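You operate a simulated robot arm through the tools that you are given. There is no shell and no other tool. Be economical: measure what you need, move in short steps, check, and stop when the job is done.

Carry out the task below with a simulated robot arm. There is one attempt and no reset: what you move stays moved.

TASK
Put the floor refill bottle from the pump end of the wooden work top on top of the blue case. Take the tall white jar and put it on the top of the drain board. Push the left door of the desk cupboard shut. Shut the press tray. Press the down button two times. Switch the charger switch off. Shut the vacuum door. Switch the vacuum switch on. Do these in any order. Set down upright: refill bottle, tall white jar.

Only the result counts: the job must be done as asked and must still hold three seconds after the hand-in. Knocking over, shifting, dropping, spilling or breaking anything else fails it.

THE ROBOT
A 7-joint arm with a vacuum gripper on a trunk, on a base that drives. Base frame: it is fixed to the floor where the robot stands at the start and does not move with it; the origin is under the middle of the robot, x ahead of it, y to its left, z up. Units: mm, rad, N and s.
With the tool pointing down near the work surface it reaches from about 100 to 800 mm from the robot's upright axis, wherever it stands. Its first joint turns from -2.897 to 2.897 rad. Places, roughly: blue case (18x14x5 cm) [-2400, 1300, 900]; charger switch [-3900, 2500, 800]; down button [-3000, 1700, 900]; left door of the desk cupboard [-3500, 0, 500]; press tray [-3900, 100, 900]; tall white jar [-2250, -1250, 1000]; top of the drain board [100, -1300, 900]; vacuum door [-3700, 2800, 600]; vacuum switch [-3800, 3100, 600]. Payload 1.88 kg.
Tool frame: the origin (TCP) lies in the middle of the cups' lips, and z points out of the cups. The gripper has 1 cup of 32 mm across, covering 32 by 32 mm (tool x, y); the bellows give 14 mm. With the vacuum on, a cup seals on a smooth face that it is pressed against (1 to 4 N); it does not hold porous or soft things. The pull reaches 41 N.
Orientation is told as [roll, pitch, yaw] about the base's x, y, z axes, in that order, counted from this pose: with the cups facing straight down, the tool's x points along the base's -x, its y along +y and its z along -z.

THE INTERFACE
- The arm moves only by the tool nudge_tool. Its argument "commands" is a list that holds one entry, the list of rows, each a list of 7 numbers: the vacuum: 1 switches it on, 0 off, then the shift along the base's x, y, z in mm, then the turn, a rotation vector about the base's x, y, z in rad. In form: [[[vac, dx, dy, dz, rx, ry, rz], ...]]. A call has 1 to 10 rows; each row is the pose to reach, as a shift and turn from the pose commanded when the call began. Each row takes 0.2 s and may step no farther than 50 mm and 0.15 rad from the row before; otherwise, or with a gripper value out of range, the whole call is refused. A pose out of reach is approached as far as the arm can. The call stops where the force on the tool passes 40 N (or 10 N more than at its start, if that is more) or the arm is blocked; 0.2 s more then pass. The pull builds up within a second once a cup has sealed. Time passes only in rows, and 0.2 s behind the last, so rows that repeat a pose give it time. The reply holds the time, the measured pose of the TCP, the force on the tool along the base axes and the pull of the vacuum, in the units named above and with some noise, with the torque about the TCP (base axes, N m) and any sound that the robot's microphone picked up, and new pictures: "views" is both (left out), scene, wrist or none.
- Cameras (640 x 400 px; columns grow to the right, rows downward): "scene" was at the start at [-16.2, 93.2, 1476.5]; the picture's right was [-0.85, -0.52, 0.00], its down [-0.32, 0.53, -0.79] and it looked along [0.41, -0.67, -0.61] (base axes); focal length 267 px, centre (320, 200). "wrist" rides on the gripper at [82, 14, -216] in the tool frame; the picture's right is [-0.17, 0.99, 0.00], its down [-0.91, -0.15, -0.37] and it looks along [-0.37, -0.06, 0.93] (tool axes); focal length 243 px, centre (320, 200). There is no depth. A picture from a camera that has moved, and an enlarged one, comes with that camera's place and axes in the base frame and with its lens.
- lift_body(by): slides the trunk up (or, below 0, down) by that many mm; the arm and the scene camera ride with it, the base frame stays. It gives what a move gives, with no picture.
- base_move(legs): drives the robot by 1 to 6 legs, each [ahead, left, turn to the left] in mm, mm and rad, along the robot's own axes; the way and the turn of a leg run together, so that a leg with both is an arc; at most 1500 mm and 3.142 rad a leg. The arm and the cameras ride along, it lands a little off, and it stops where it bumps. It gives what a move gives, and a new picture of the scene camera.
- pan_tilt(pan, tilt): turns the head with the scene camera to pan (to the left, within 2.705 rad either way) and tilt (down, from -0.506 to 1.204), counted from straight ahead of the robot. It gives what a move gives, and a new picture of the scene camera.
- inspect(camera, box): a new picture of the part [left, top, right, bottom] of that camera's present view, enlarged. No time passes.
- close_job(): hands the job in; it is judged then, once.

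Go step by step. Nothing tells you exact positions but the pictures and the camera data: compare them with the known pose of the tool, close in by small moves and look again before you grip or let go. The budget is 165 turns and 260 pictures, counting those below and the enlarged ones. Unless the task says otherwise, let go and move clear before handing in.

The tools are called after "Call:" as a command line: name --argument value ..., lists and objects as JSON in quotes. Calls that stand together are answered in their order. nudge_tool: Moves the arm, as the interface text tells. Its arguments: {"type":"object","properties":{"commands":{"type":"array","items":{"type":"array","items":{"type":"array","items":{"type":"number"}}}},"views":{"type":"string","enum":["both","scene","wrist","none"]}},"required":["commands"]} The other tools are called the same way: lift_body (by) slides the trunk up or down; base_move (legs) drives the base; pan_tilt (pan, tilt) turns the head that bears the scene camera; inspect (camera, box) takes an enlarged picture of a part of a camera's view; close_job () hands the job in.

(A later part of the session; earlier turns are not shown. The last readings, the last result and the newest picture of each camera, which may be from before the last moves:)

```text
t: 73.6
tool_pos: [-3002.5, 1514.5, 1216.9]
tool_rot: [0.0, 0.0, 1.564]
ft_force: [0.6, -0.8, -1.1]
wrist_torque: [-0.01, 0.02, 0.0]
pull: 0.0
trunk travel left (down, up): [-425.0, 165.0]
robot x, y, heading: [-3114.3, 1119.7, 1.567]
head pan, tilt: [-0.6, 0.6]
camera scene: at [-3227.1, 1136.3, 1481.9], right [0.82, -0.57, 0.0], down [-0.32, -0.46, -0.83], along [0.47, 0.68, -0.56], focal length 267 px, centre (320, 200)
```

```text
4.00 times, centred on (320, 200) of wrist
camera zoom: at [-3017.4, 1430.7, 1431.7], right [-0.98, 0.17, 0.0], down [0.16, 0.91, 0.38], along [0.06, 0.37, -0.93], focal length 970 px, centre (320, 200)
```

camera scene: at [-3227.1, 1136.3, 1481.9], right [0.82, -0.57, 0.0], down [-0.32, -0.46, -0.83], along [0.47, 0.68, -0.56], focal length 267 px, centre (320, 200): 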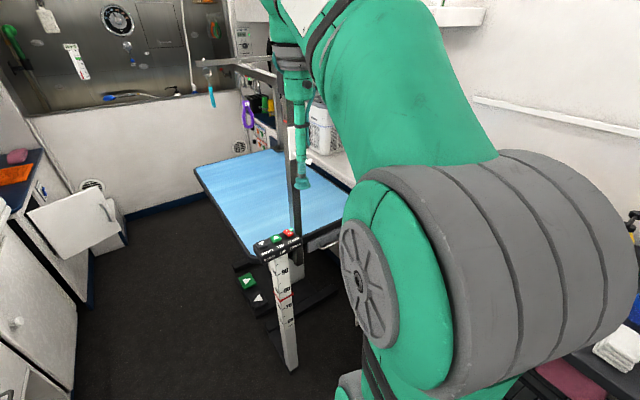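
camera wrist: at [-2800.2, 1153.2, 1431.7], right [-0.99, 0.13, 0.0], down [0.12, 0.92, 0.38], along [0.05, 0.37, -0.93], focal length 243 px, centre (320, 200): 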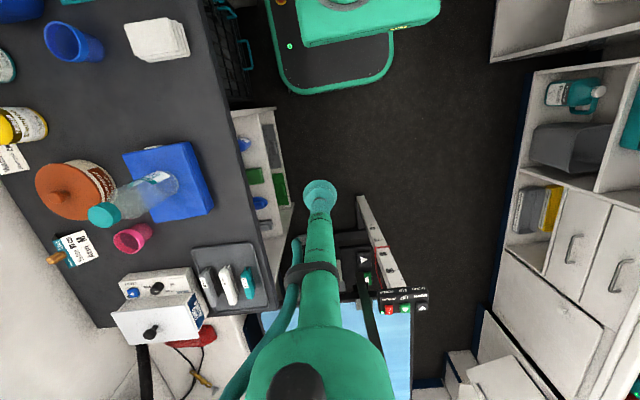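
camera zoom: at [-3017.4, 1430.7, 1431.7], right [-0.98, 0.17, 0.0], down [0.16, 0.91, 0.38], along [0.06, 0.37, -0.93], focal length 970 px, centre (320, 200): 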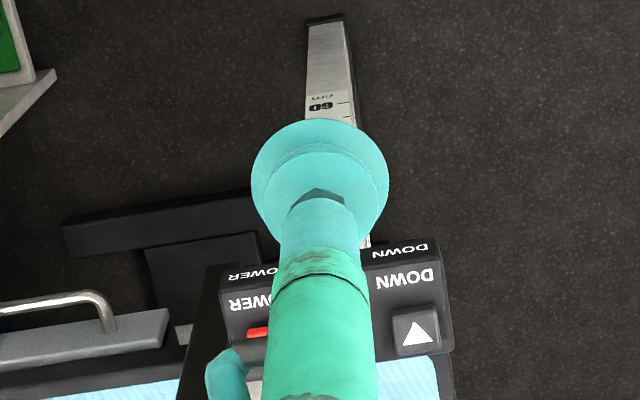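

Button top ≈ [-3025, 1740, 896]. I lean the tool slightly away from the post and move above the button, then look.

Call:
nudge_tool --commands '[[[0, -25, 0, 0, 0, -0.1, 0], [0, -40, 40, -30, 0, -0.2, 0], [0, -40, 80, -70, 0, -0.2, 0], [0, -40, 120, -110, 0, -0.2, 0], [0, -35, 155, -150, 0, -0.2, 0], [0, -30, 190, -190, 0, -0.2, 0], [0, -23, 225, -220, 0, -0.2, 0], [0, -23, 225, -250, 0, -0.2, 0], [0, -23, 225, -270, 0, -0.2, 0], [0, -23, 225, -270, 0, -0.2, 0]]]' --views "both"

Call:
inspect --camera "scene" --box '[230, 190, 350, 270]'

Call:
inspect --camera "wrist" --box '[240, 150, 400, 250]'

```text
refused: row 2 steps farther than a row can; nothing moved
```

```text
5.00 times, centred on (290, 230) of scene
camera zoom: at [-3227.1, 1136.3, 1481.9], right [0.82, -0.57, 0.0], down [-0.32, -0.46, -0.83], along [0.47, 0.68, -0.56], focal length 1335 px, centre (470, 50)
```

zoom: 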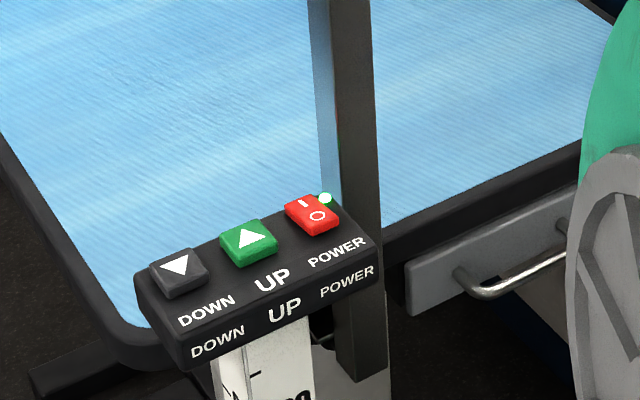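

```text
4.00 times, centred on (320, 200) of wrist
camera zoom: at [-3017.4, 1430.7, 1431.7], right [-0.98, 0.17, 0.0], down [0.16, 0.91, 0.38], along [0.06, 0.37, -0.93], focal length 970 px, centre (320, 200)
```

zoom: 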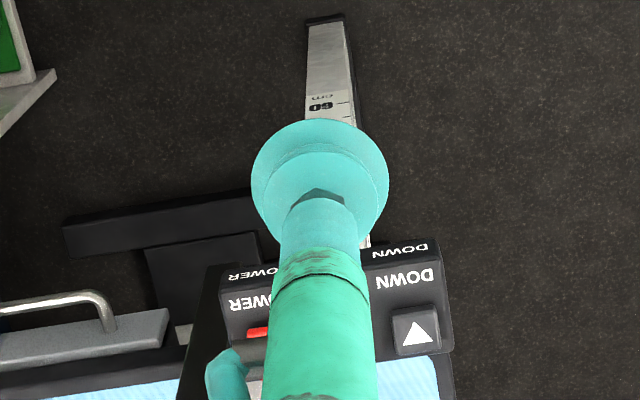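

Steps were too long; I split the move with rows under 50 mm.

Call:
nudge_tool --commands '[[[0, -25, 0, 0, 0, -0.1, 0], [0, -40, 30, -20, 0, -0.2, 0], [0, -40, 60, -50, 0, -0.2, 0], [0, -40, 90, -80, 0, -0.2, 0], [0, -40, 120, -110, 0, -0.2, 0], [0, -35, 150, -140, 0, -0.2, 0], [0, -30, 180, -170, 0, -0.2, 0], [0, -26, 210, -200, 0, -0.2, 0], [0, -23, 225, -240, 0, -0.2, 0], [0, -23, 225, -270, 0, -0.2, 0]]]' --views "both"

Call:
inspect --camera "scene" --box '[230, 190, 350, 270]'

```text
t: 75.8
tool_pos: [-3024.7, 1738.7, 945.2]
tool_rot: [-0.198, -0.002, 1.565]
ft_force: [0.2, -0.5, -0.3]
wrist_torque: [0.03, 0.04, 0.01]
pull: 0.0
trunk travel left (down, up): [-425.0, 165.0]
robot x, y, heading: [-3111.6, 1120.5, 1.568]
head pan, tilt: [-0.6, 0.6]
camera scene: at [-3227.2, 1136.4, 1481.9], right [0.82, -0.57, 0.0], down [-0.32, -0.46, -0.83], along [0.47, 0.68, -0.56], focal length 267 px, centre (320, 200)
camera wrist: at [-3082.0, 1655.5, 1153.5], right [-0.97, 0.17, -0.2], down [0.08, 0.91, 0.4], along [0.25, 0.37, -0.9], focal length 243 px, centre (320, 200)
```

scene: 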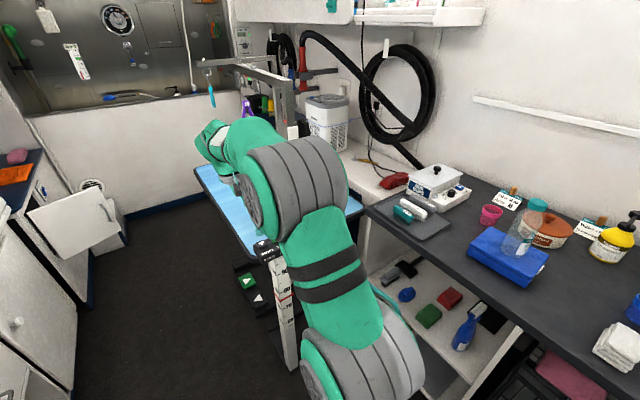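
wrist: 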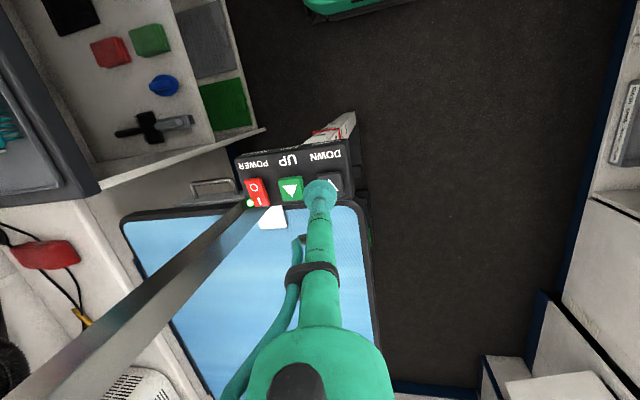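

```text
5.00 times, centred on (290, 230) of scene
camera zoom: at [-3227.2, 1136.4, 1481.9], right [0.82, -0.57, 0.0], down [-0.32, -0.46, -0.83], along [0.47, 0.68, -0.56], focal length 1335 px, centre (470, 50)
```

zoom: 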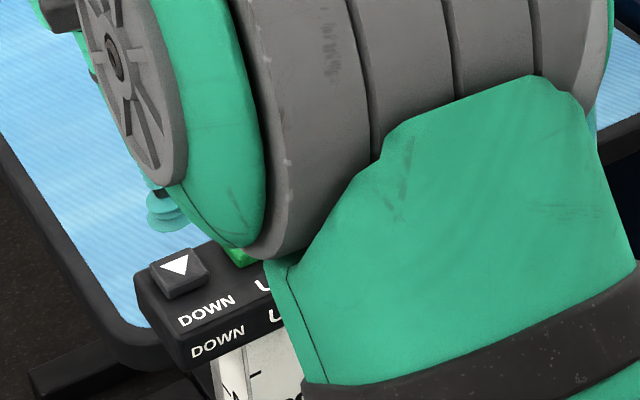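

Call:
inspect --camera "wrist" --box '[256, 130, 384, 210]'

```text
5.00 times, centred on (320, 170) of wrist
camera zoom: at [-3082.0, 1655.5, 1153.5], right [-0.97, 0.17, -0.2], down [0.08, 0.91, 0.4], along [0.25, 0.37, -0.9], focal length 1213 px, centre (320, 350)
```

zoom: 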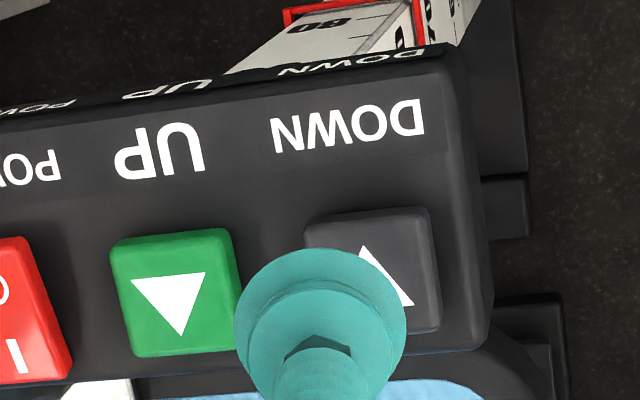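

The cup is right over DOWN (centre ≈ [-3027, 1741, 898]). I press slowly and listen.

Call:
nudge_tool --commands '[[[0, -2, 2, -25, 0, 0, 0], [0, -2, 2, -42, 0, 0, 0], [0, -2, 2, -48, 0, 0, 0], [0, -2, 2, -52, 0, 0, 0]]]' --views "none"

```text
t: 76.8
tool_pos: [-3028.1, 1740.5, 894.8]
tool_rot: [-0.202, -0.002, 1.564]
ft_force: [-0.2, 0.0, -0.1]
wrist_torque: [-0.03, -0.04, -0.03]
pull: 0.1
trunk travel left (down, up): [-425.0, 165.0]
robot x, y, heading: [-3112.8, 1118.4, 1.565]
head pan, tilt: [-0.6, 0.6]
```

Call:
nudge_tool --commands '[[[0, 0, 0, -3, 0, 0, 0], [0, 0, 0, -6, 0, 0, 0], [0, 0, 0, -6, 0, 0, 0]]]' --views "none"

Call:
inspect --camera "wrist" --box '[256, 130, 384, 210]'

```text
t: 77.6
tool_pos: [-3028.2, 1741.1, 889.0]
tool_rot: [-0.2, -0.001, 1.563]
ft_force: [0.6, 0.2, 1.1]
wrist_torque: [0.0, 0.0, 0.02]
pull: 0.1
trunk travel left (down, up): [-425.0, 165.0]
robot x, y, heading: [-3111.5, 1124.6, 1.567]
head pan, tilt: [-0.6, 0.6]
```

```text
5.00 times, centred on (320, 170) of wrist
camera zoom: at [-3084.8, 1657.9, 1096.9], right [-0.97, 0.17, -0.2], down [0.08, 0.91, 0.4], along [0.25, 0.37, -0.9], focal length 1213 px, centre (320, 350)
```

zoom: 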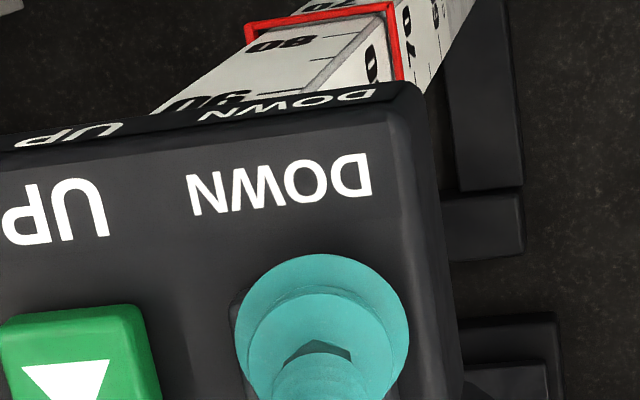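

Call:
nudge_tool --commands '[[[0, 2, 0, -4, 0, 0, 0], [0, 2, 0, -8, 0, 0, 0], [0, 2, 0, -8, 0, 0, 0]]]' --views "none"

```text
t: 78.4
tool_pos: [-3025.6, 1741.1, 881.4]
tool_rot: [-0.201, -0.003, 1.564]
ft_force: [1.2, -0.2, 2.6]
wrist_torque: [0.02, 0.06, -0.02]
pull: 0.0
trunk travel left (down, up): [-425.0, 165.0]
robot x, y, heading: [-3112.8, 1119.0, 1.564]
head pan, tilt: [-0.6, 0.6]
heard: click
```

A click: first press done. I lift off and check the panel before the second.

Call:
nudge_tool --commands '[[[0, 0, 0, 20, 0, 0, 0], [0, 0, 0, 40, 0, 0, 0], [0, 0, 0, 40, 0, 0, 0]]]' --views "none"

Call:
inspect --camera "wrist" --box '[256, 130, 384, 210]'

Call:
inspect --camera "scene" --box '[230, 190, 350, 270]'

```text
t: 79.2
tool_pos: [-3025.1, 1741.1, 921.7]
tool_rot: [-0.202, -0.001, 1.562]
ft_force: [-0.4, 0.2, 0.2]
wrist_torque: [-0.01, 0.0, -0.03]
pull: 0.1
trunk travel left (down, up): [-425.0, 165.0]
robot x, y, heading: [-3110.3, 1120.1, 1.567]
head pan, tilt: [-0.6, 0.6]
```

```text
5.00 times, centred on (320, 170) of wrist
camera zoom: at [-3082.0, 1658.2, 1129.2], right [-0.97, 0.17, -0.2], down [0.08, 0.91, 0.4], along [0.25, 0.37, -0.9], focal length 1213 px, centre (320, 350)
```

zoom: 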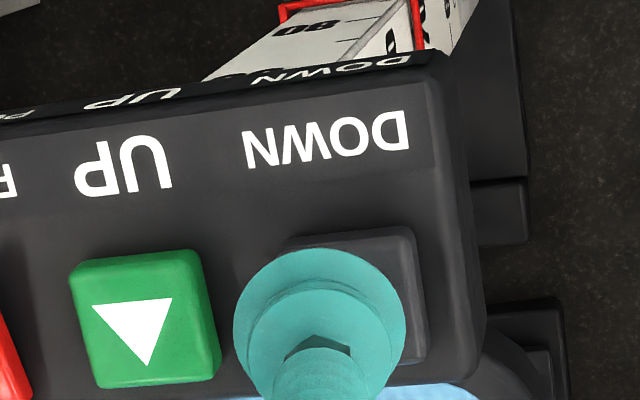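

```text
5.00 times, centred on (290, 230) of scene
camera zoom: at [-3227.2, 1136.2, 1481.9], right [0.82, -0.57, 0.0], down [-0.32, -0.46, -0.83], along [0.47, 0.68, -0.56], focal length 1335 px, centre (470, 50)
```

zoom: 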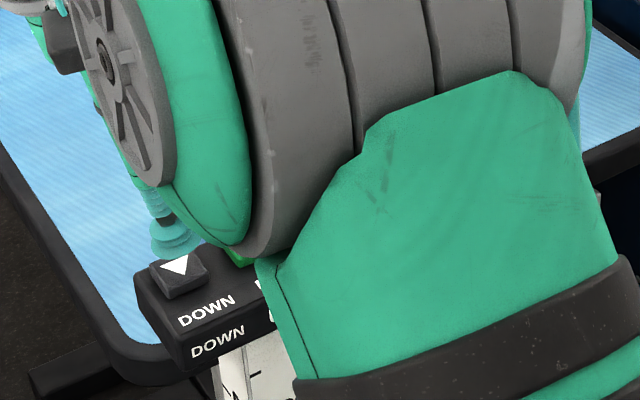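

Panel unchanged, the button is back up. Second press.

Call:
nudge_tool --commands '[[[0, 0, 0, -20, 0, 0, 0], [0, 0, 0, -32, 0, 0, 0], [0, 0, 0, -36, 0, 0, 0], [0, 0, 0, -40, 0, 0, 0], [0, 0, 0, -40, 0, 0, 0]]]' --views "none"

```text
t: 80.4
tool_pos: [-3025.5, 1740.2, 879.5]
tool_rot: [-0.2, -0.005, 1.564]
ft_force: [1.5, -0.2, 2.7]
wrist_torque: [0.03, 0.07, -0.01]
pull: 0.0
trunk travel left (down, up): [-425.0, 165.0]
robot x, y, heading: [-3112.3, 1119.7, 1.568]
head pan, tilt: [-0.6, 0.6]
heard: click
```

Second click heard. I lift off and retreat the way I came.

Call:
nudge_tool --commands '[[[0, 0, 0, 40, 0, 0, 0], [0, 0, -15, 80, 0, 0, 0], [0, -5, -45, 115, 0, 0, 0], [0, -10, -75, 145, 0, 0, 0], [0, -20, -105, 175, 0, 0, 0], [0, -30, -135, 205, 0, 0, 0], [0, -45, -165, 235, 0, 0, 0], [0, -55, -195, 265, 0, 0, 0], [0, -70, -225, 295, 0, 0.1, 0], [0, -80, -260, 315, 0, 0.2, 0]]]' --views "none"

Call:
nudge_tool --commands '[[[0, 0, -45, 0, 0, 0, 0], [0, 0, -90, 0, 0, 0, 0], [0, 0, -130, 0, 0, 0, 0]]]' --views "none"

Call:
pan_tilt --pan 0.2 --tilt 0.6

```text
t: 82.6
tool_pos: [-3106.1, 1481.4, 1196.0]
tool_rot: [0.002, 0.001, 1.564]
ft_force: [-0.5, 0.1, -0.1]
wrist_torque: [-0.02, 0.0, 0.02]
pull: 0.1
trunk travel left (down, up): [-425.0, 165.0]
robot x, y, heading: [-3110.4, 1122.6, 1.567]
head pan, tilt: [-0.6, 0.6]
```

```text
t: 83.4
tool_pos: [-3108.1, 1354.6, 1189.4]
tool_rot: [0.0, 0.022, 1.564]
ft_force: [-0.5, 1.0, 1.2]
wrist_torque: [-0.1, -0.01, -0.03]
pull: 0.1
trunk travel left (down, up): [-425.0, 165.0]
robot x, y, heading: [-3113.5, 1123.2, 1.562]
head pan, tilt: [-0.6, 0.6]
```

```text
t: 84.5
tool_pos: [-3107.1, 1354.1, 1193.6]
tool_rot: [0.0, 0.016, 1.563]
ft_force: [-0.4, -0.4, 1.1]
wrist_torque: [-0.01, -0.02, 0.02]
pull: 0.0
trunk travel left (down, up): [-425.0, 165.0]
robot x, y, heading: [-3113.5, 1116.5, 1.567]
head pan, tilt: [0.201, 0.6]
camera scene: at [-3294.6, 1150.3, 1482.3], right [0.98, 0.19, 0.0], down [0.11, -0.55, -0.83], along [-0.16, 0.81, -0.56], focal length 267 px, centre (320, 200)
```

scene: 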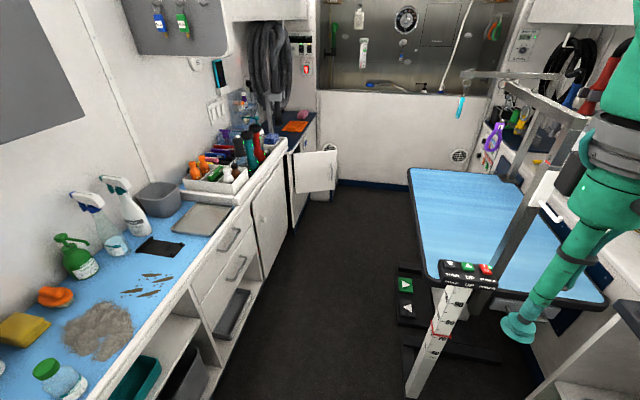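

The aisle runs x ≈ -3800 to -3080, with the open vacuum door at about [-3640, 2760]. I shift left and drive up the aisle.

Call:
base_move --legs '[[0, 290, 0], [700, 0, 0]]'

Call:
pan_tilt --pan 0.35 --tilt 0.6

```text
t: 90.0
tool_pos: [-3396.7, 2058.7, 1190.7]
tool_rot: [-0.001, 0.018, 1.57]
ft_force: [0.4, -0.2, -0.3]
wrist_torque: [0.05, -0.03, 0.0]
pull: 0.1
trunk travel left (down, up): [-425.0, 165.0]
robot x, y, heading: [-3400.2, 1822.5, 1.573]
head pan, tilt: [0.201, 0.6]
camera scene: at [-3583.2, 1854.5, 1482.0], right [0.98, 0.2, 0.0], down [0.11, -0.55, -0.83], along [-0.16, 0.81, -0.56], focal length 267 px, centre (320, 200)
```

scene: 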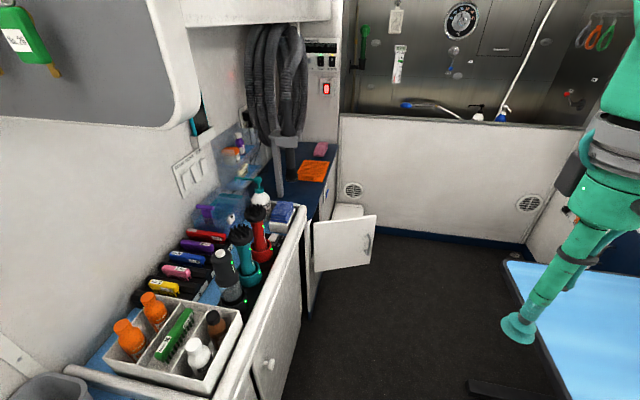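

```text
t: 90.7
tool_pos: [-3395.1, 2058.5, 1191.3]
tool_rot: [0.0, 0.02, 1.568]
ft_force: [0.5, 0.4, 0.9]
wrist_torque: [0.0, 0.01, -0.03]
pull: 0.0
trunk travel left (down, up): [-425.0, 165.0]
robot x, y, heading: [-3401.9, 1824.6, 1.57]
head pan, tilt: [0.351, 0.6]
camera scene: at [-3595.9, 1851.0, 1481.7], right [0.94, 0.34, 0.0], down [0.19, -0.53, -0.83], along [-0.28, 0.78, -0.56], focal length 267 px, centre (320, 200)
```

scene: 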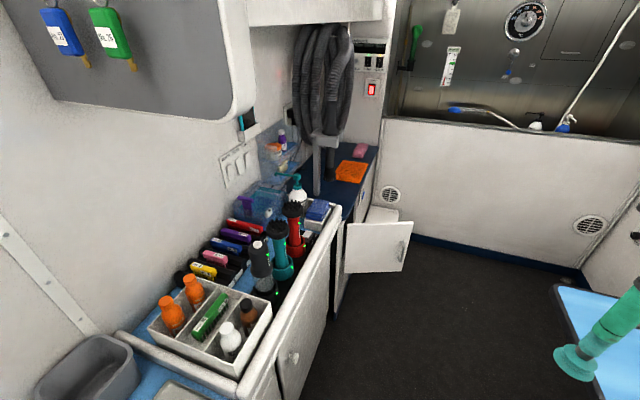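

Call:
inspect --camera "scene" --box '[220, 180, 360, 300]'

Call:
inspect --camera "scene" --box '[330, 180, 430, 280]'

Call:
inspect --camera "scene" --box '[340, 30, 420, 110]'

```text
3.33 times, centred on (290, 240) of scene
camera zoom: at [-3595.9, 1851.0, 1481.7], right [0.94, 0.34, 0.0], down [0.19, -0.53, -0.83], along [-0.28, 0.78, -0.56], focal length 890 px, centre (420, 67)
```

zoom: 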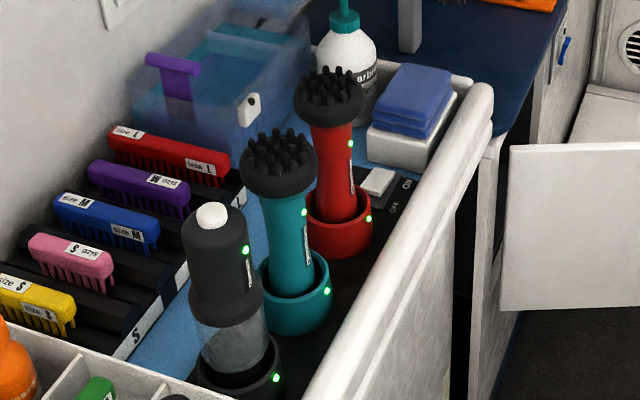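

```text
4.00 times, centred on (380, 230) of scene
camera zoom: at [-3595.9, 1851.0, 1481.7], right [0.94, 0.34, 0.0], down [0.19, -0.53, -0.83], along [-0.28, 0.78, -0.56], focal length 1068 px, centre (80, 80)
```

zoom: 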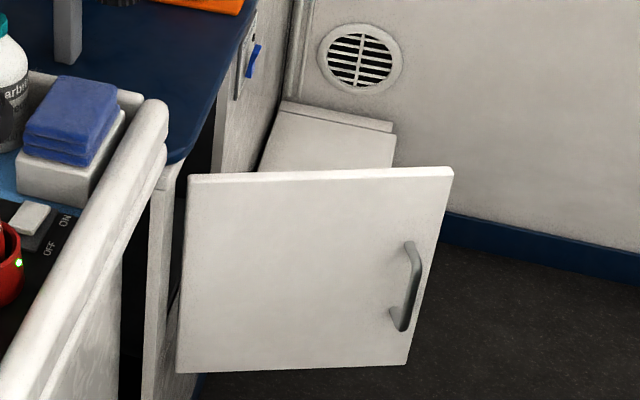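

```text
5.00 times, centred on (380, 70) of scene
camera zoom: at [-3595.9, 1851.0, 1481.7], right [0.94, 0.34, 0.0], down [0.19, -0.53, -0.83], along [-0.28, 0.78, -0.56], focal length 1335 px, centre (20, 850)
```

zoom: 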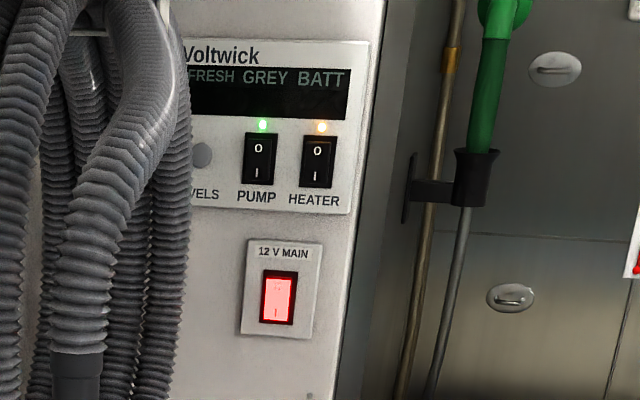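

The charger has an ON/OFF slider-like switch near [-3900, 2555], and the vacuum switch is a blue lever beyond the open vacuum door. I drive closer and look from the wrist.

Call:
base_move --legs '[[330, 0, 0]]'

Call:
nudge_tool --commands '[[[0, -45, 5, 0, 0, 0, 0], [0, -90, 10, 0, 0, 0, 0], [0, -135, 20, 0, 0, 0, 0], [0, -180, 30, 0, 0, 0, 0], [0, -225, 40, 0, 0, 0, 0], [0, -270, 50, 0, 0, 0, 0], [0, -315, 60, 0, 0, 0, 0], [0, -355, 70, 0, 0, 0, 0], [0, -395, 80, 0, 0, 0, 0], [0, -395, 80, 0, 0, 0, 0]]]' --views "both"

```text
t: 92.9
tool_pos: [-3395.5, 2387.6, 1191.2]
tool_rot: [0.001, 0.018, 1.567]
ft_force: [-0.4, -1.0, -0.1]
wrist_torque: [-0.02, 0.0, 0.0]
pull: 0.1
trunk travel left (down, up): [-425.0, 165.0]
robot x, y, heading: [-3398.8, 2153.4, 1.563]
head pan, tilt: [0.351, 0.6]
camera scene: at [-3595.1, 2179.2, 1481.9], right [0.94, 0.34, 0.0], down [0.19, -0.53, -0.83], along [-0.28, 0.78, -0.56], focal length 267 px, centre (320, 200)
```

scene: 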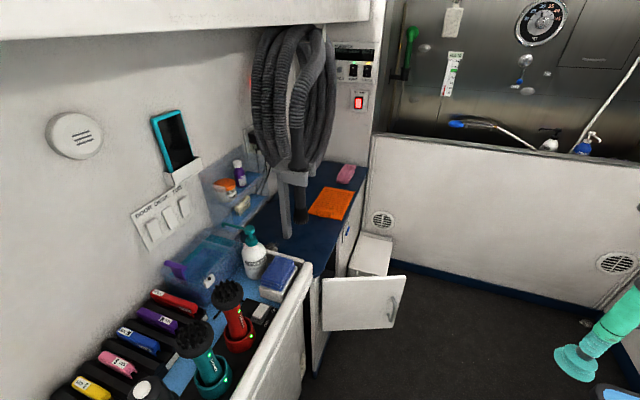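

```text
t: 95.1
tool_pos: [-3791.7, 2467.4, 1190.9]
tool_rot: [0.0, 0.018, 1.568]
ft_force: [-0.1, -0.2, -0.3]
wrist_torque: [-0.02, -0.03, -0.01]
pull: 0.0
trunk travel left (down, up): [-425.0, 165.0]
robot x, y, heading: [-3393.6, 2146.4, 1.564]
head pan, tilt: [0.351, 0.6]
camera scene: at [-3595.6, 2179.5, 1481.8], right [0.94, 0.34, 0.0], down [0.19, -0.53, -0.82], along [-0.28, 0.78, -0.57], focal length 267 px, centre (320, 200)
camera wrist: at [-3806.7, 2387.8, 1407.9], right [-0.99, 0.17, 0.0], down [0.16, 0.92, 0.36], along [0.06, 0.35, -0.93], focal length 243 px, centre (320, 200)
```

scene: 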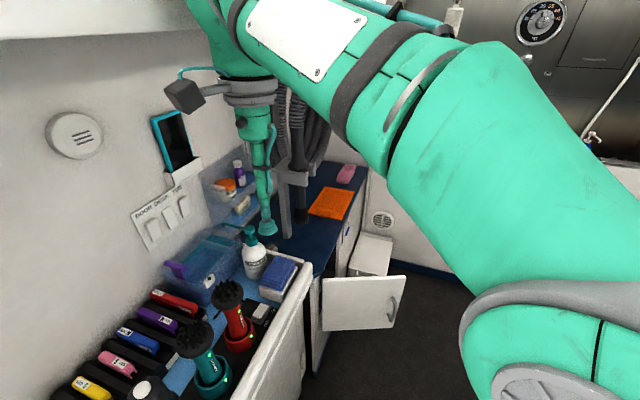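
wrist: 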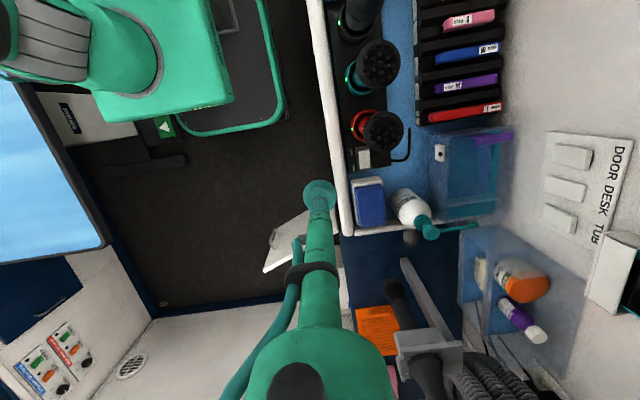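

Call:
inspect --camera "wrist" --box '[330, 110, 426, 180]'

Call:
inspect --camera "scene" --box '[220, 270, 300, 340]'

```text
5.71 times, centred on (378, 145) of wrist
camera zoom: at [-3806.7, 2387.8, 1407.9], right [-0.99, 0.17, 0.0], down [0.16, 0.92, 0.36], along [0.06, 0.35, -0.93], focal length 1386 px, centre (-11, 514)
```

zoom: 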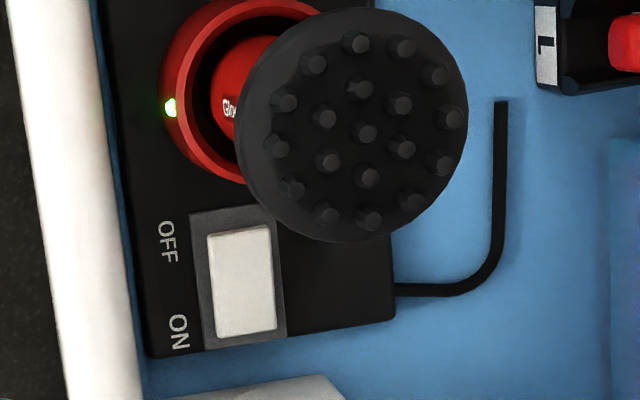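

```text
5.71 times, centred on (260, 305) of scene
camera zoom: at [-3595.6, 2179.5, 1481.8], right [0.94, 0.34, 0.0], down [0.19, -0.53, -0.82], along [-0.28, 0.78, -0.57], focal length 1526 px, centre (663, -400)
```

zoom: 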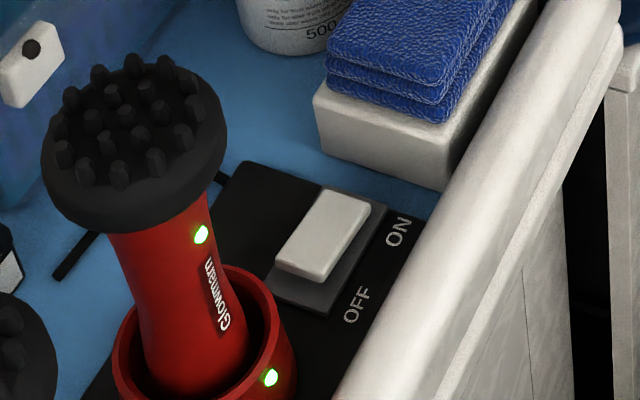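

It's a rocker with the OFF end raised, about [-3885, 2516, 850], with a red brush (axis ≈ [-3889, 2437], top ≈ 1060) beside it. I'll turn the tool so the camera faces the aisle and lean it away from the brush before pressing the OFF end.

Call:
nudge_tool --commands '[[[0, 0, 5, 0, 0, 0, 0.14], [0, 0, 10, 0, 0, 0, 0.28], [0, 0, 15, 0, 0, 0, 0.42], [0, 0, 20, 0, 0, 0, 0.56], [0, 0, 25, 0, 0, 0, 0.7], [0, 0, 30, 0, 0, 0, 0.84], [0, 0, 35, 0, 0, 0, 0.98], [0, 0, 40, 0, 0, 0, 1.12], [0, 0, 45, 0, 0, 0, 1.25], [0, 0, 50, 0, 0, 0, 1.25]]]' --views "none"

Call:
nudge_tool --commands '[[[0, -10, 0, -30, -0.05, 0.12, 0], [0, -20, 0, -65, -0.12, 0.22, 0], [0, -35, 0, -105, -0.15, 0.28, 0], [0, -45, 0, -145, -0.15, 0.28, 0], [0, -45, 0, -145, -0.15, 0.28, 0]]]' --views "both"

```text
t: 97.3
tool_pos: [-3791.2, 2516.9, 1192.2]
tool_rot: [0.001, 0.019, 2.818]
ft_force: [0.0, -0.9, -0.1]
wrist_torque: [0.01, 0.03, 0.02]
pull: 0.1
trunk travel left (down, up): [-425.0, 165.0]
robot x, y, heading: [-3401.1, 2154.1, 1.565]
head pan, tilt: [0.351, 0.6]
```

```text
t: 98.5
tool_pos: [-3835.4, 2517.1, 1046.7]
tool_rot: [0.236, -0.195, 2.795]
ft_force: [-0.3, 0.8, -0.3]
wrist_torque: [0.02, 0.03, -0.03]
pull: 0.1
trunk travel left (down, up): [-425.0, 165.0]
robot x, y, heading: [-3399.3, 2153.5, 1.568]
head pan, tilt: [0.351, 0.6]
camera scene: at [-3595.4, 2179.5, 1481.9], right [0.94, 0.34, 0.0], down [0.19, -0.53, -0.82], along [-0.28, 0.78, -0.57], focal length 267 px, centre (320, 200)
camera wrist: at [-3707.6, 2509.1, 1238.4], right [-0.44, -0.86, 0.26], down [-0.7, 0.51, 0.5], along [-0.56, 0.04, -0.83], focal length 243 px, centre (320, 200)
```

scene: 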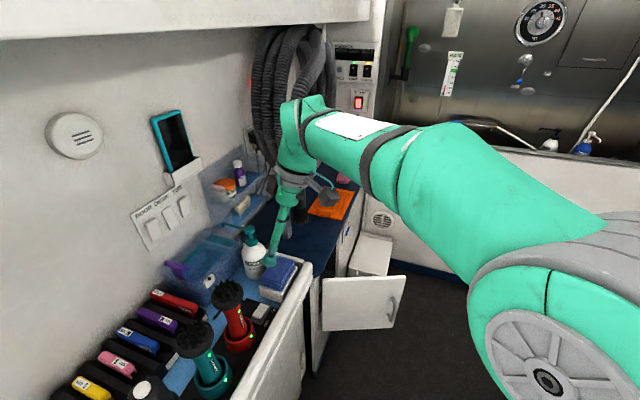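
wrist: 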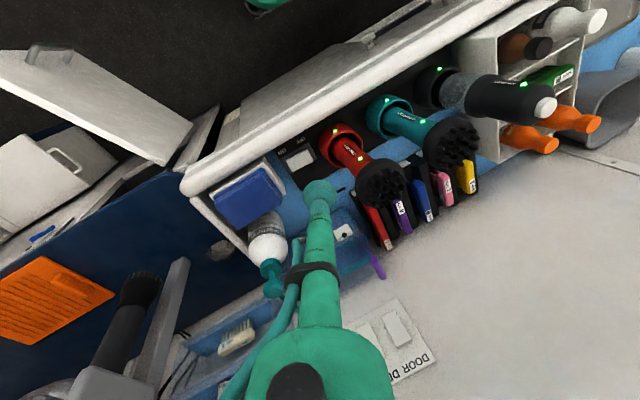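

Call:
inspect --camera "wrist" --box '[260, 110, 420, 220]'

Call:
inspect --camera "scene" --box '[200, 230, 320, 330]'

```text
3.64 times, centred on (340, 165) of wrist
camera zoom: at [-3707.6, 2509.1, 1238.4], right [-0.44, -0.86, 0.26], down [-0.7, 0.51, 0.5], along [-0.56, 0.04, -0.83], focal length 882 px, centre (247, 327)
```

zoom: 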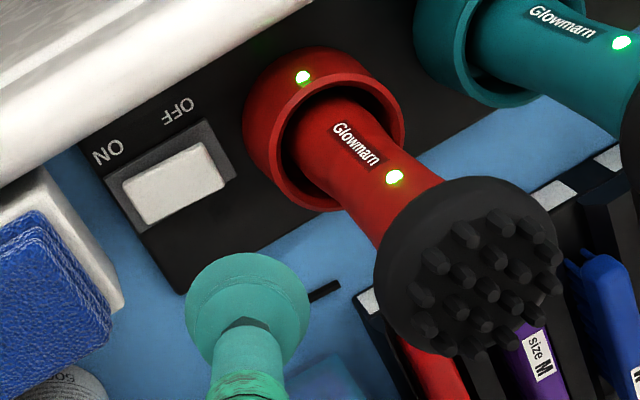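

```text
4.00 times, centred on (260, 280) of scene
camera zoom: at [-3595.4, 2179.5, 1481.9], right [0.94, 0.34, 0.0], down [0.19, -0.53, -0.82], along [-0.28, 0.78, -0.57], focal length 1068 px, centre (560, -120)
```

zoom: 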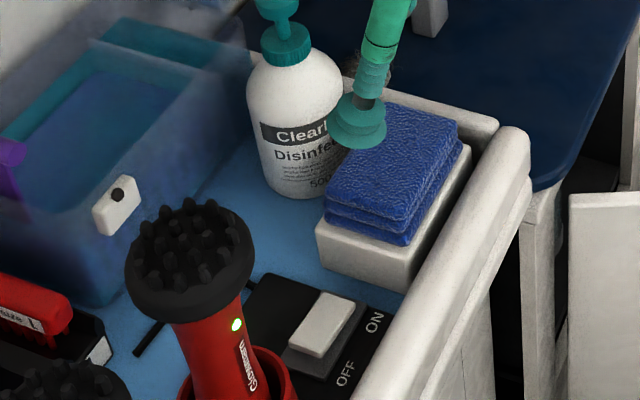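

Refined rocker centre ≈ [-3890, 2524, 825], OFF end at y ≈ 2508. I descend above the OFF end and look again.

Call:
nudge_tool --commands '[[[0, -15, -3, -40, 0, 0, 0], [0, -30, -6, -80, 0, 0, 0], [0, -42, -8, -120, 0, 0, 0], [0, -54, -9, -155, 0, 0, 0], [0, -54, -9, -175, 0, 0, 0], [0, -54, -9, -175, 0, 0, 0]]]' --views "none"

Call:
inspect --camera "wrist" --box '[240, 110, 400, 210]'

Call:
inspect --camera "scene" --box '[200, 250, 320, 340]'

```text
t: 99.9
tool_pos: [-3889.6, 2507.9, 870.2]
tool_rot: [0.233, -0.197, 2.795]
ft_force: [0.1, 0.3, -0.4]
wrist_torque: [0.02, -0.03, 0.03]
pull: 0.0
trunk travel left (down, up): [-425.0, 165.0]
robot x, y, heading: [-3399.4, 2154.9, 1.569]
head pan, tilt: [0.351, 0.6]
```

```text
4.00 times, centred on (320, 160) of wrist
camera zoom: at [-3761.5, 2499.7, 1063.7], right [-0.44, -0.86, 0.26], down [-0.7, 0.5, 0.5], along [-0.56, 0.04, -0.83], focal length 970 px, centre (320, 360)
```

zoom: 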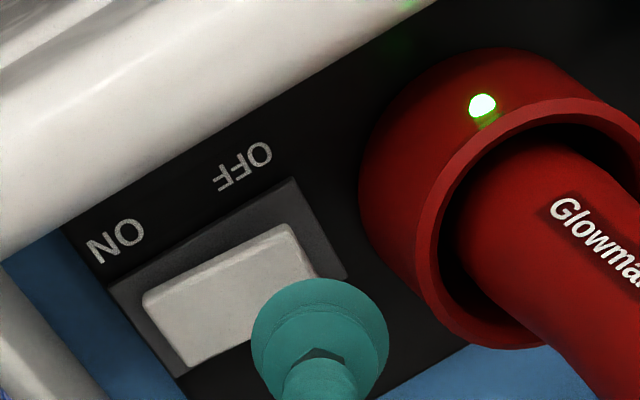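

```text
4.44 times, centred on (260, 295) of scene
camera zoom: at [-3595.3, 2179.5, 1481.9], right [0.94, 0.34, 0.0], down [0.19, -0.53, -0.83], along [-0.28, 0.78, -0.56], focal length 1187 px, centre (587, -222)
```

zoom: 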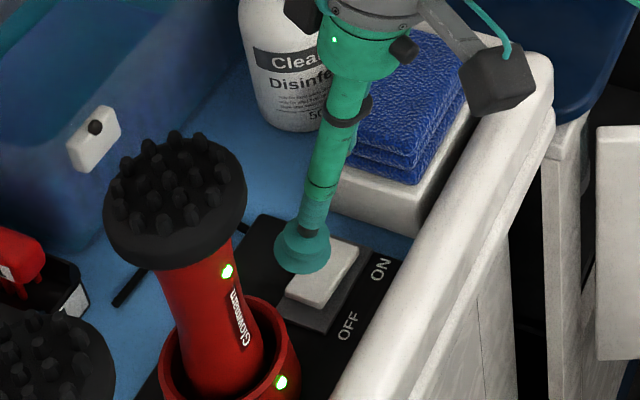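

Alignment is good; I press down in small steps, listening for a click.

Call:
nudge_tool --commands '[[[0, 4, -2, -20, 0, 0, 0], [0, 4, -2, -30, 0, 0, 0], [0, 4, -2, -36, 0, 0, 0], [0, 4, -2, -42, 0, 0, 0], [0, 4, -2, -42, 0, 0, 0]]]' --views "none"

Call:
inspect --camera "scene" --box '[200, 250, 320, 340]'

```text
t: 101.1
tool_pos: [-3885.4, 2504.4, 829.4]
tool_rot: [0.234, -0.198, 2.796]
ft_force: [0.0, -0.3, 1.6]
wrist_torque: [0.04, -0.02, 0.04]
pull: 0.2
trunk travel left (down, up): [-425.0, 165.0]
robot x, y, heading: [-3400.6, 2152.2, 1.57]
head pan, tilt: [0.351, 0.6]
```

```text
4.44 times, centred on (260, 295) of scene
camera zoom: at [-3595.2, 2179.3, 1481.9], right [0.94, 0.34, 0.0], down [0.19, -0.53, -0.83], along [-0.28, 0.78, -0.56], focal length 1187 px, centre (587, -222)
```

zoom: 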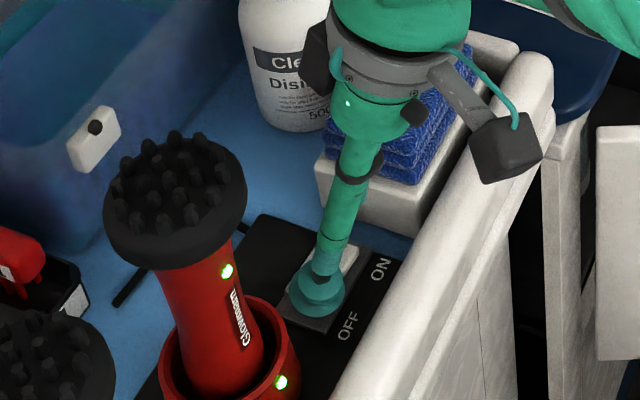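

Call:
nudge_tool --commands '[[[0, 0, 0, -4, 0, 0, 0], [0, 0, 0, -8, 0, 0, 0], [0, 0, 0, -8, 0, 0, 0]]]' --views "none"

```text
t: 101.9
tool_pos: [-3885.6, 2505.4, 821.5]
tool_rot: [0.233, -0.197, 2.797]
ft_force: [-1.3, -4.2, 5.9]
wrist_torque: [0.12, -0.09, -0.02]
pull: 0.0
trunk travel left (down, up): [-425.0, 165.0]
robot x, y, heading: [-3400.2, 2151.1, 1.565]
head pan, tilt: [0.351, 0.6]
```

Call:
nudge_tool --commands '[[[0, 0, 0, -4, 0, 0, 0], [0, 0, 0, -8, 0, 0, 0], [0, 0, 0, -8, 0, 0, 0]]]' --views "none"

Call:
inspect --camera "scene" --box '[200, 250, 320, 340]'

```text
t: 102.7
tool_pos: [-3886.1, 2505.2, 816.0]
tool_rot: [0.233, -0.203, 2.795]
ft_force: [-2.4, -13.0, 28.3]
wrist_torque: [0.57, -0.31, -0.02]
pull: 0.1
trunk travel left (down, up): [-425.0, 165.0]
robot x, y, heading: [-3401.7, 2147.6, 1.564]
head pan, tilt: [0.351, 0.6]
```

```text
4.44 times, centred on (260, 295) of scene
camera zoom: at [-3594.0, 2177.1, 1482.4], right [0.94, 0.34, 0.0], down [0.19, -0.53, -0.83], along [-0.28, 0.78, -0.56], focal length 1187 px, centre (587, -222)
```

zoom: 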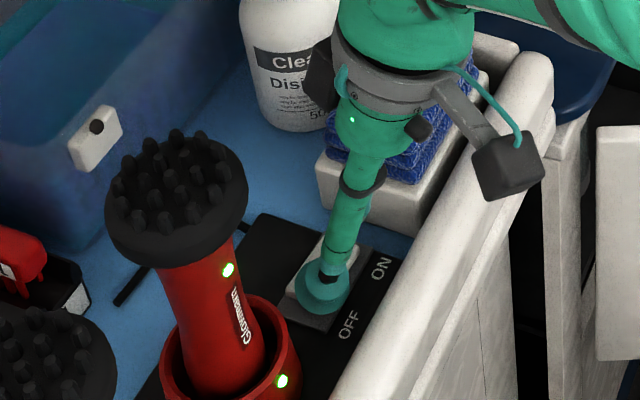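

28 N without a click; the cup likely rests partly on the frame. I lift and re-aim a bit nearer the rocker's end.

Call:
nudge_tool --commands '[[[0, 0, 0, 15, 0, 0, 0], [0, 0, 0, 45, 0, 0, 0], [0, 0, 0, 65, 0, 0, 0], [0, 0, 0, 65, 0, 0, 0]]]' --views "none"

Call:
inspect --camera "scene" --box '[220, 270, 310, 340]'

Call:
inspect --camera "wrist" --box '[240, 110, 400, 210]'

```text
t: 103.7
tool_pos: [-3884.1, 2505.0, 878.9]
tool_rot: [0.234, -0.195, 2.795]
ft_force: [0.2, -0.5, 0.2]
wrist_torque: [0.0, 0.0, -0.03]
pull: 0.1
trunk travel left (down, up): [-425.0, 165.0]
robot x, y, heading: [-3395.8, 2153.7, 1.57]
head pan, tilt: [0.351, 0.6]
```

```text
5.71 times, centred on (265, 305) of scene
camera zoom: at [-3595.1, 2179.4, 1481.9], right [0.94, 0.34, 0.0], down [0.19, -0.53, -0.83], along [-0.28, 0.78, -0.56], focal length 1526 px, centre (634, -400)
```

zoom: 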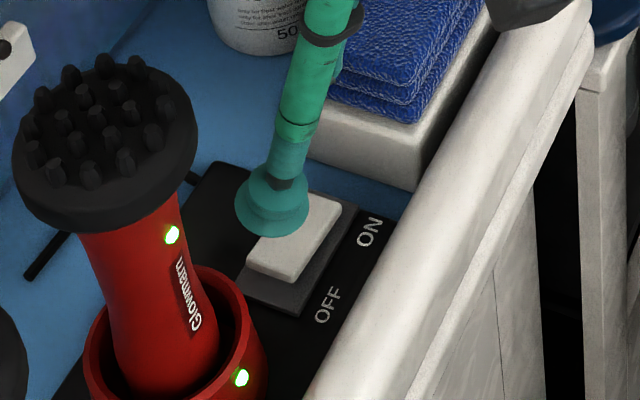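

```text
4.00 times, centred on (320, 160) of wrist
camera zoom: at [-3757.0, 2497.1, 1070.6], right [-0.44, -0.86, 0.26], down [-0.7, 0.51, 0.5], along [-0.56, 0.04, -0.83], focal length 970 px, centre (320, 360)
```

zoom: 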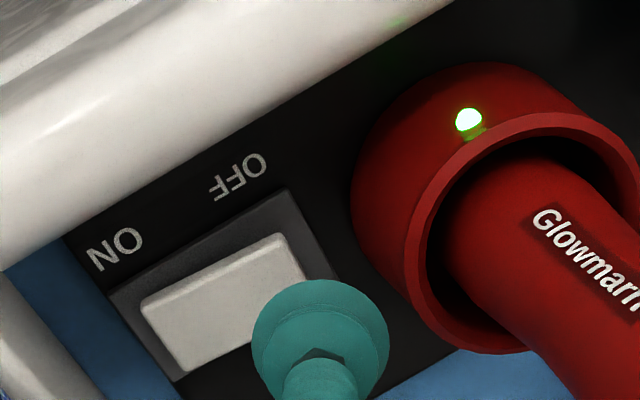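

Torque shows the contact was at the lip's +y edge, i.e. near the pivot. I change the lean to purely toward the aisle so the lowest lip point lands on the OFF end itself.

Call:
nudge_tool --commands '[[[0, -3, 0, 10, 0.0, 0.12, 0], [0, -6, 0, 10, 0.05, 0.22, 0], [0, -10, -1, 10, 0.12, 0.24, 0], [0, -15, -2, 0, 0.15, 0.24, 0], [0, -15, -2, 0, 0.15, 0.24, 0]]]' --views "none"

Call:
inspect --camera "scene" --box '[210, 240, 330, 340]'

Call:
inspect --camera "wrist" --box '[240, 110, 400, 210]'

```text
t: 104.9
tool_pos: [-3900.6, 2504.8, 879.1]
tool_rot: [0.169, -0.472, 2.815]
ft_force: [0.6, -0.3, 0.2]
wrist_torque: [0.01, -0.02, 0.03]
pull: 0.1
trunk travel left (down, up): [-425.0, 165.0]
robot x, y, heading: [-3399.4, 2154.2, 1.564]
head pan, tilt: [0.351, 0.6]
```

```text
4.00 times, centred on (270, 290) of scene
camera zoom: at [-3595.3, 2179.4, 1481.9], right [0.94, 0.34, 0.0], down [0.19, -0.53, -0.83], along [-0.28, 0.78, -0.56], focal length 1068 px, centre (520, -160)
```

zoom: 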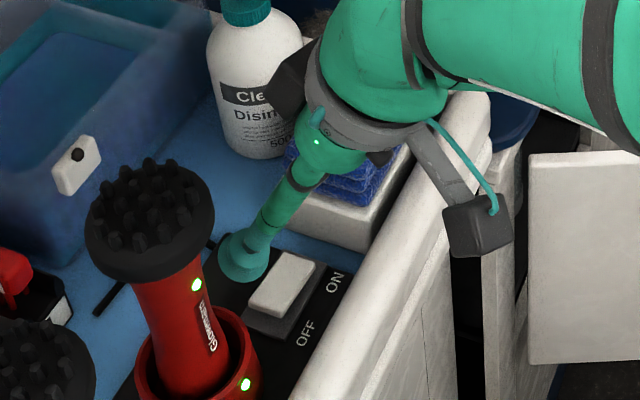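

```text
4.00 times, centred on (320, 160) of wrist
camera zoom: at [-3731.3, 2469.6, 1032.3], right [-0.38, -0.9, 0.22], down [-0.55, 0.41, 0.72], along [-0.74, 0.15, -0.65], focal length 970 px, centre (320, 360)
```

zoom: 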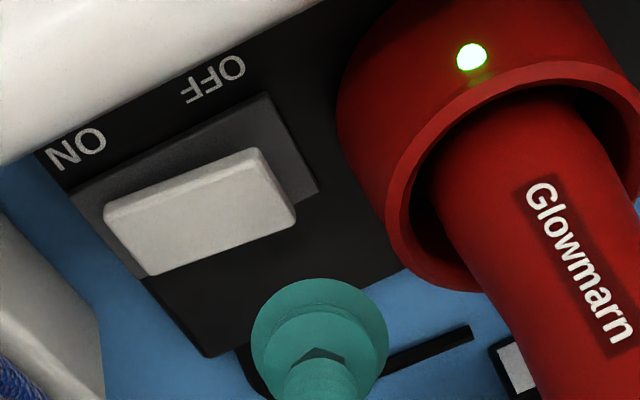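

Call:
nudge_tool --commands '[[[0, -1, -1, -20, 0, 0, 0], [0, -1, -1, -34, 0, 0, 0], [0, -1, -1, -40, 0, 0, 0], [0, -1, -1, -46, 0, 0, 0], [0, -1, -1, -52, 0, 0, 0], [0, -1, -1, -52, 0, 0, 0]]]' --views "none"

Call:
inspect --camera "wrist" --box '[240, 110, 400, 210]'

```text
t: 106.3
tool_pos: [-3903.2, 2503.1, 826.3]
tool_rot: [0.167, -0.474, 2.817]
ft_force: [-1.9, -0.2, 5.8]
wrist_torque: [0.04, -0.12, 0.07]
pull: 0.1
trunk travel left (down, up): [-425.0, 165.0]
robot x, y, heading: [-3398.4, 2150.7, 1.566]
head pan, tilt: [0.351, 0.6]
```

```text
4.00 times, centred on (320, 160) of wrist
camera zoom: at [-3733.2, 2468.9, 980.2], right [-0.38, -0.9, 0.22], down [-0.55, 0.41, 0.72], along [-0.74, 0.15, -0.65], focal length 970 px, centre (320, 360)
```

zoom: 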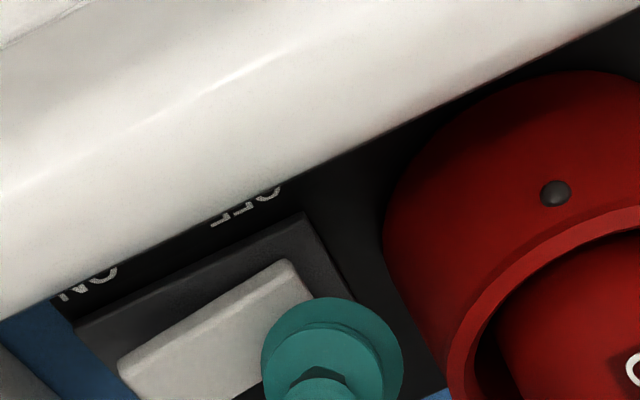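

The charger light went dark: switched off. I lift off and confirm.

Call:
nudge_tool --commands '[[[0, 0, 0, 30, 0, 0, 0], [0, 0, 0, 75, 0, 0, 0], [0, 10, 5, 120, 0, 0, 0], [0, 20, 10, 165, 0, -0.1, 0], [0, 40, 10, 205, 0, -0.24, 0], [0, 70, 10, 240, 0, -0.38, 0], [0, 105, 10, 270, 0, -0.5, 0], [0, 150, 10, 270, 0, -0.5, 0], [0, 195, 10, 270, 0, -0.5, 0], [0, 240, 10, 270, 0, -0.5, 0]]]' --views "both"

Call:
inspect --camera "scene" --box '[160, 270, 300, 390]'

```text
t: 108.5
tool_pos: [-3659.3, 2513.2, 1094.0]
tool_rot: [0.017, 0.006, 2.855]
ft_force: [-0.8, 0.7, 0.0]
wrist_torque: [0.01, -0.03, -0.01]
pull: 0.1
trunk travel left (down, up): [-425.0, 165.0]
robot x, y, heading: [-3400.0, 2150.9, 1.565]
head pan, tilt: [0.351, 0.6]
camera scene: at [-3595.3, 2179.3, 1481.9], right [0.94, 0.34, 0.0], down [0.19, -0.53, -0.83], along [-0.28, 0.78, -0.56], focal length 267 px, centre (320, 200)
camera wrist: at [-3584.6, 2478.8, 1310.6], right [-0.44, -0.9, 0.01], down [-0.83, 0.41, 0.37], along [-0.34, 0.15, -0.93], focal length 243 px, centre (320, 200)
```

scene: 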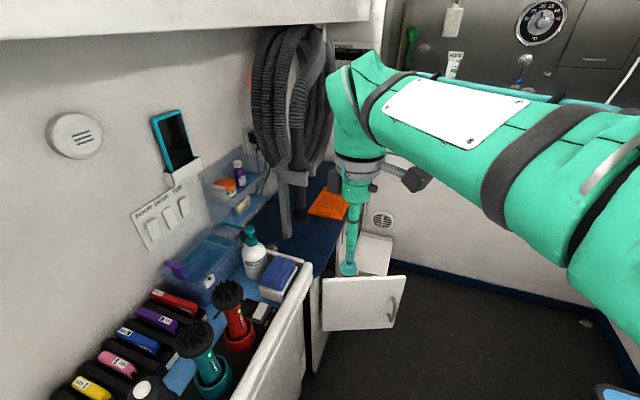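
wrist: 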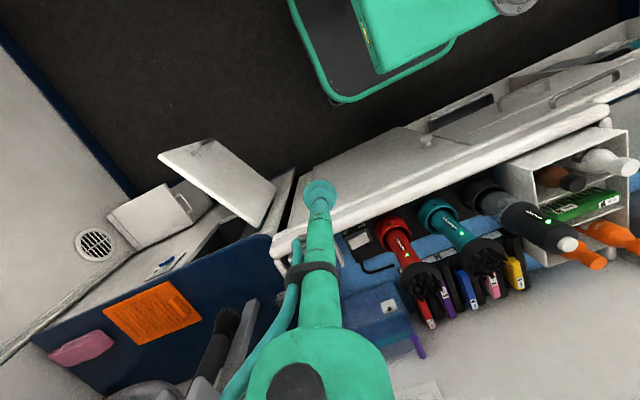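

```text
3.33 times, centred on (230, 330) of scene
camera zoom: at [-3595.3, 2179.3, 1481.9], right [0.94, 0.34, 0.0], down [0.19, -0.53, -0.83], along [-0.28, 0.78, -0.56], focal length 890 px, centre (620, -233)
```

zoom: 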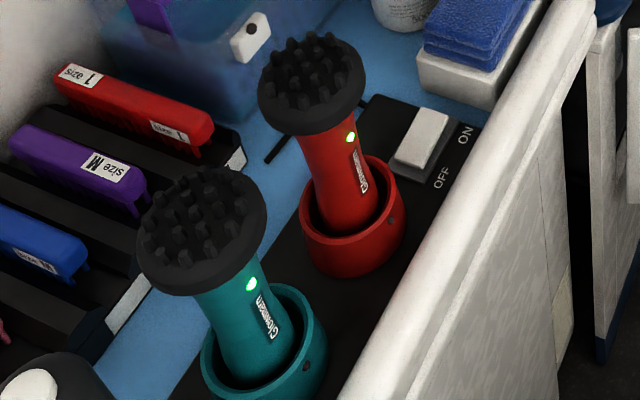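

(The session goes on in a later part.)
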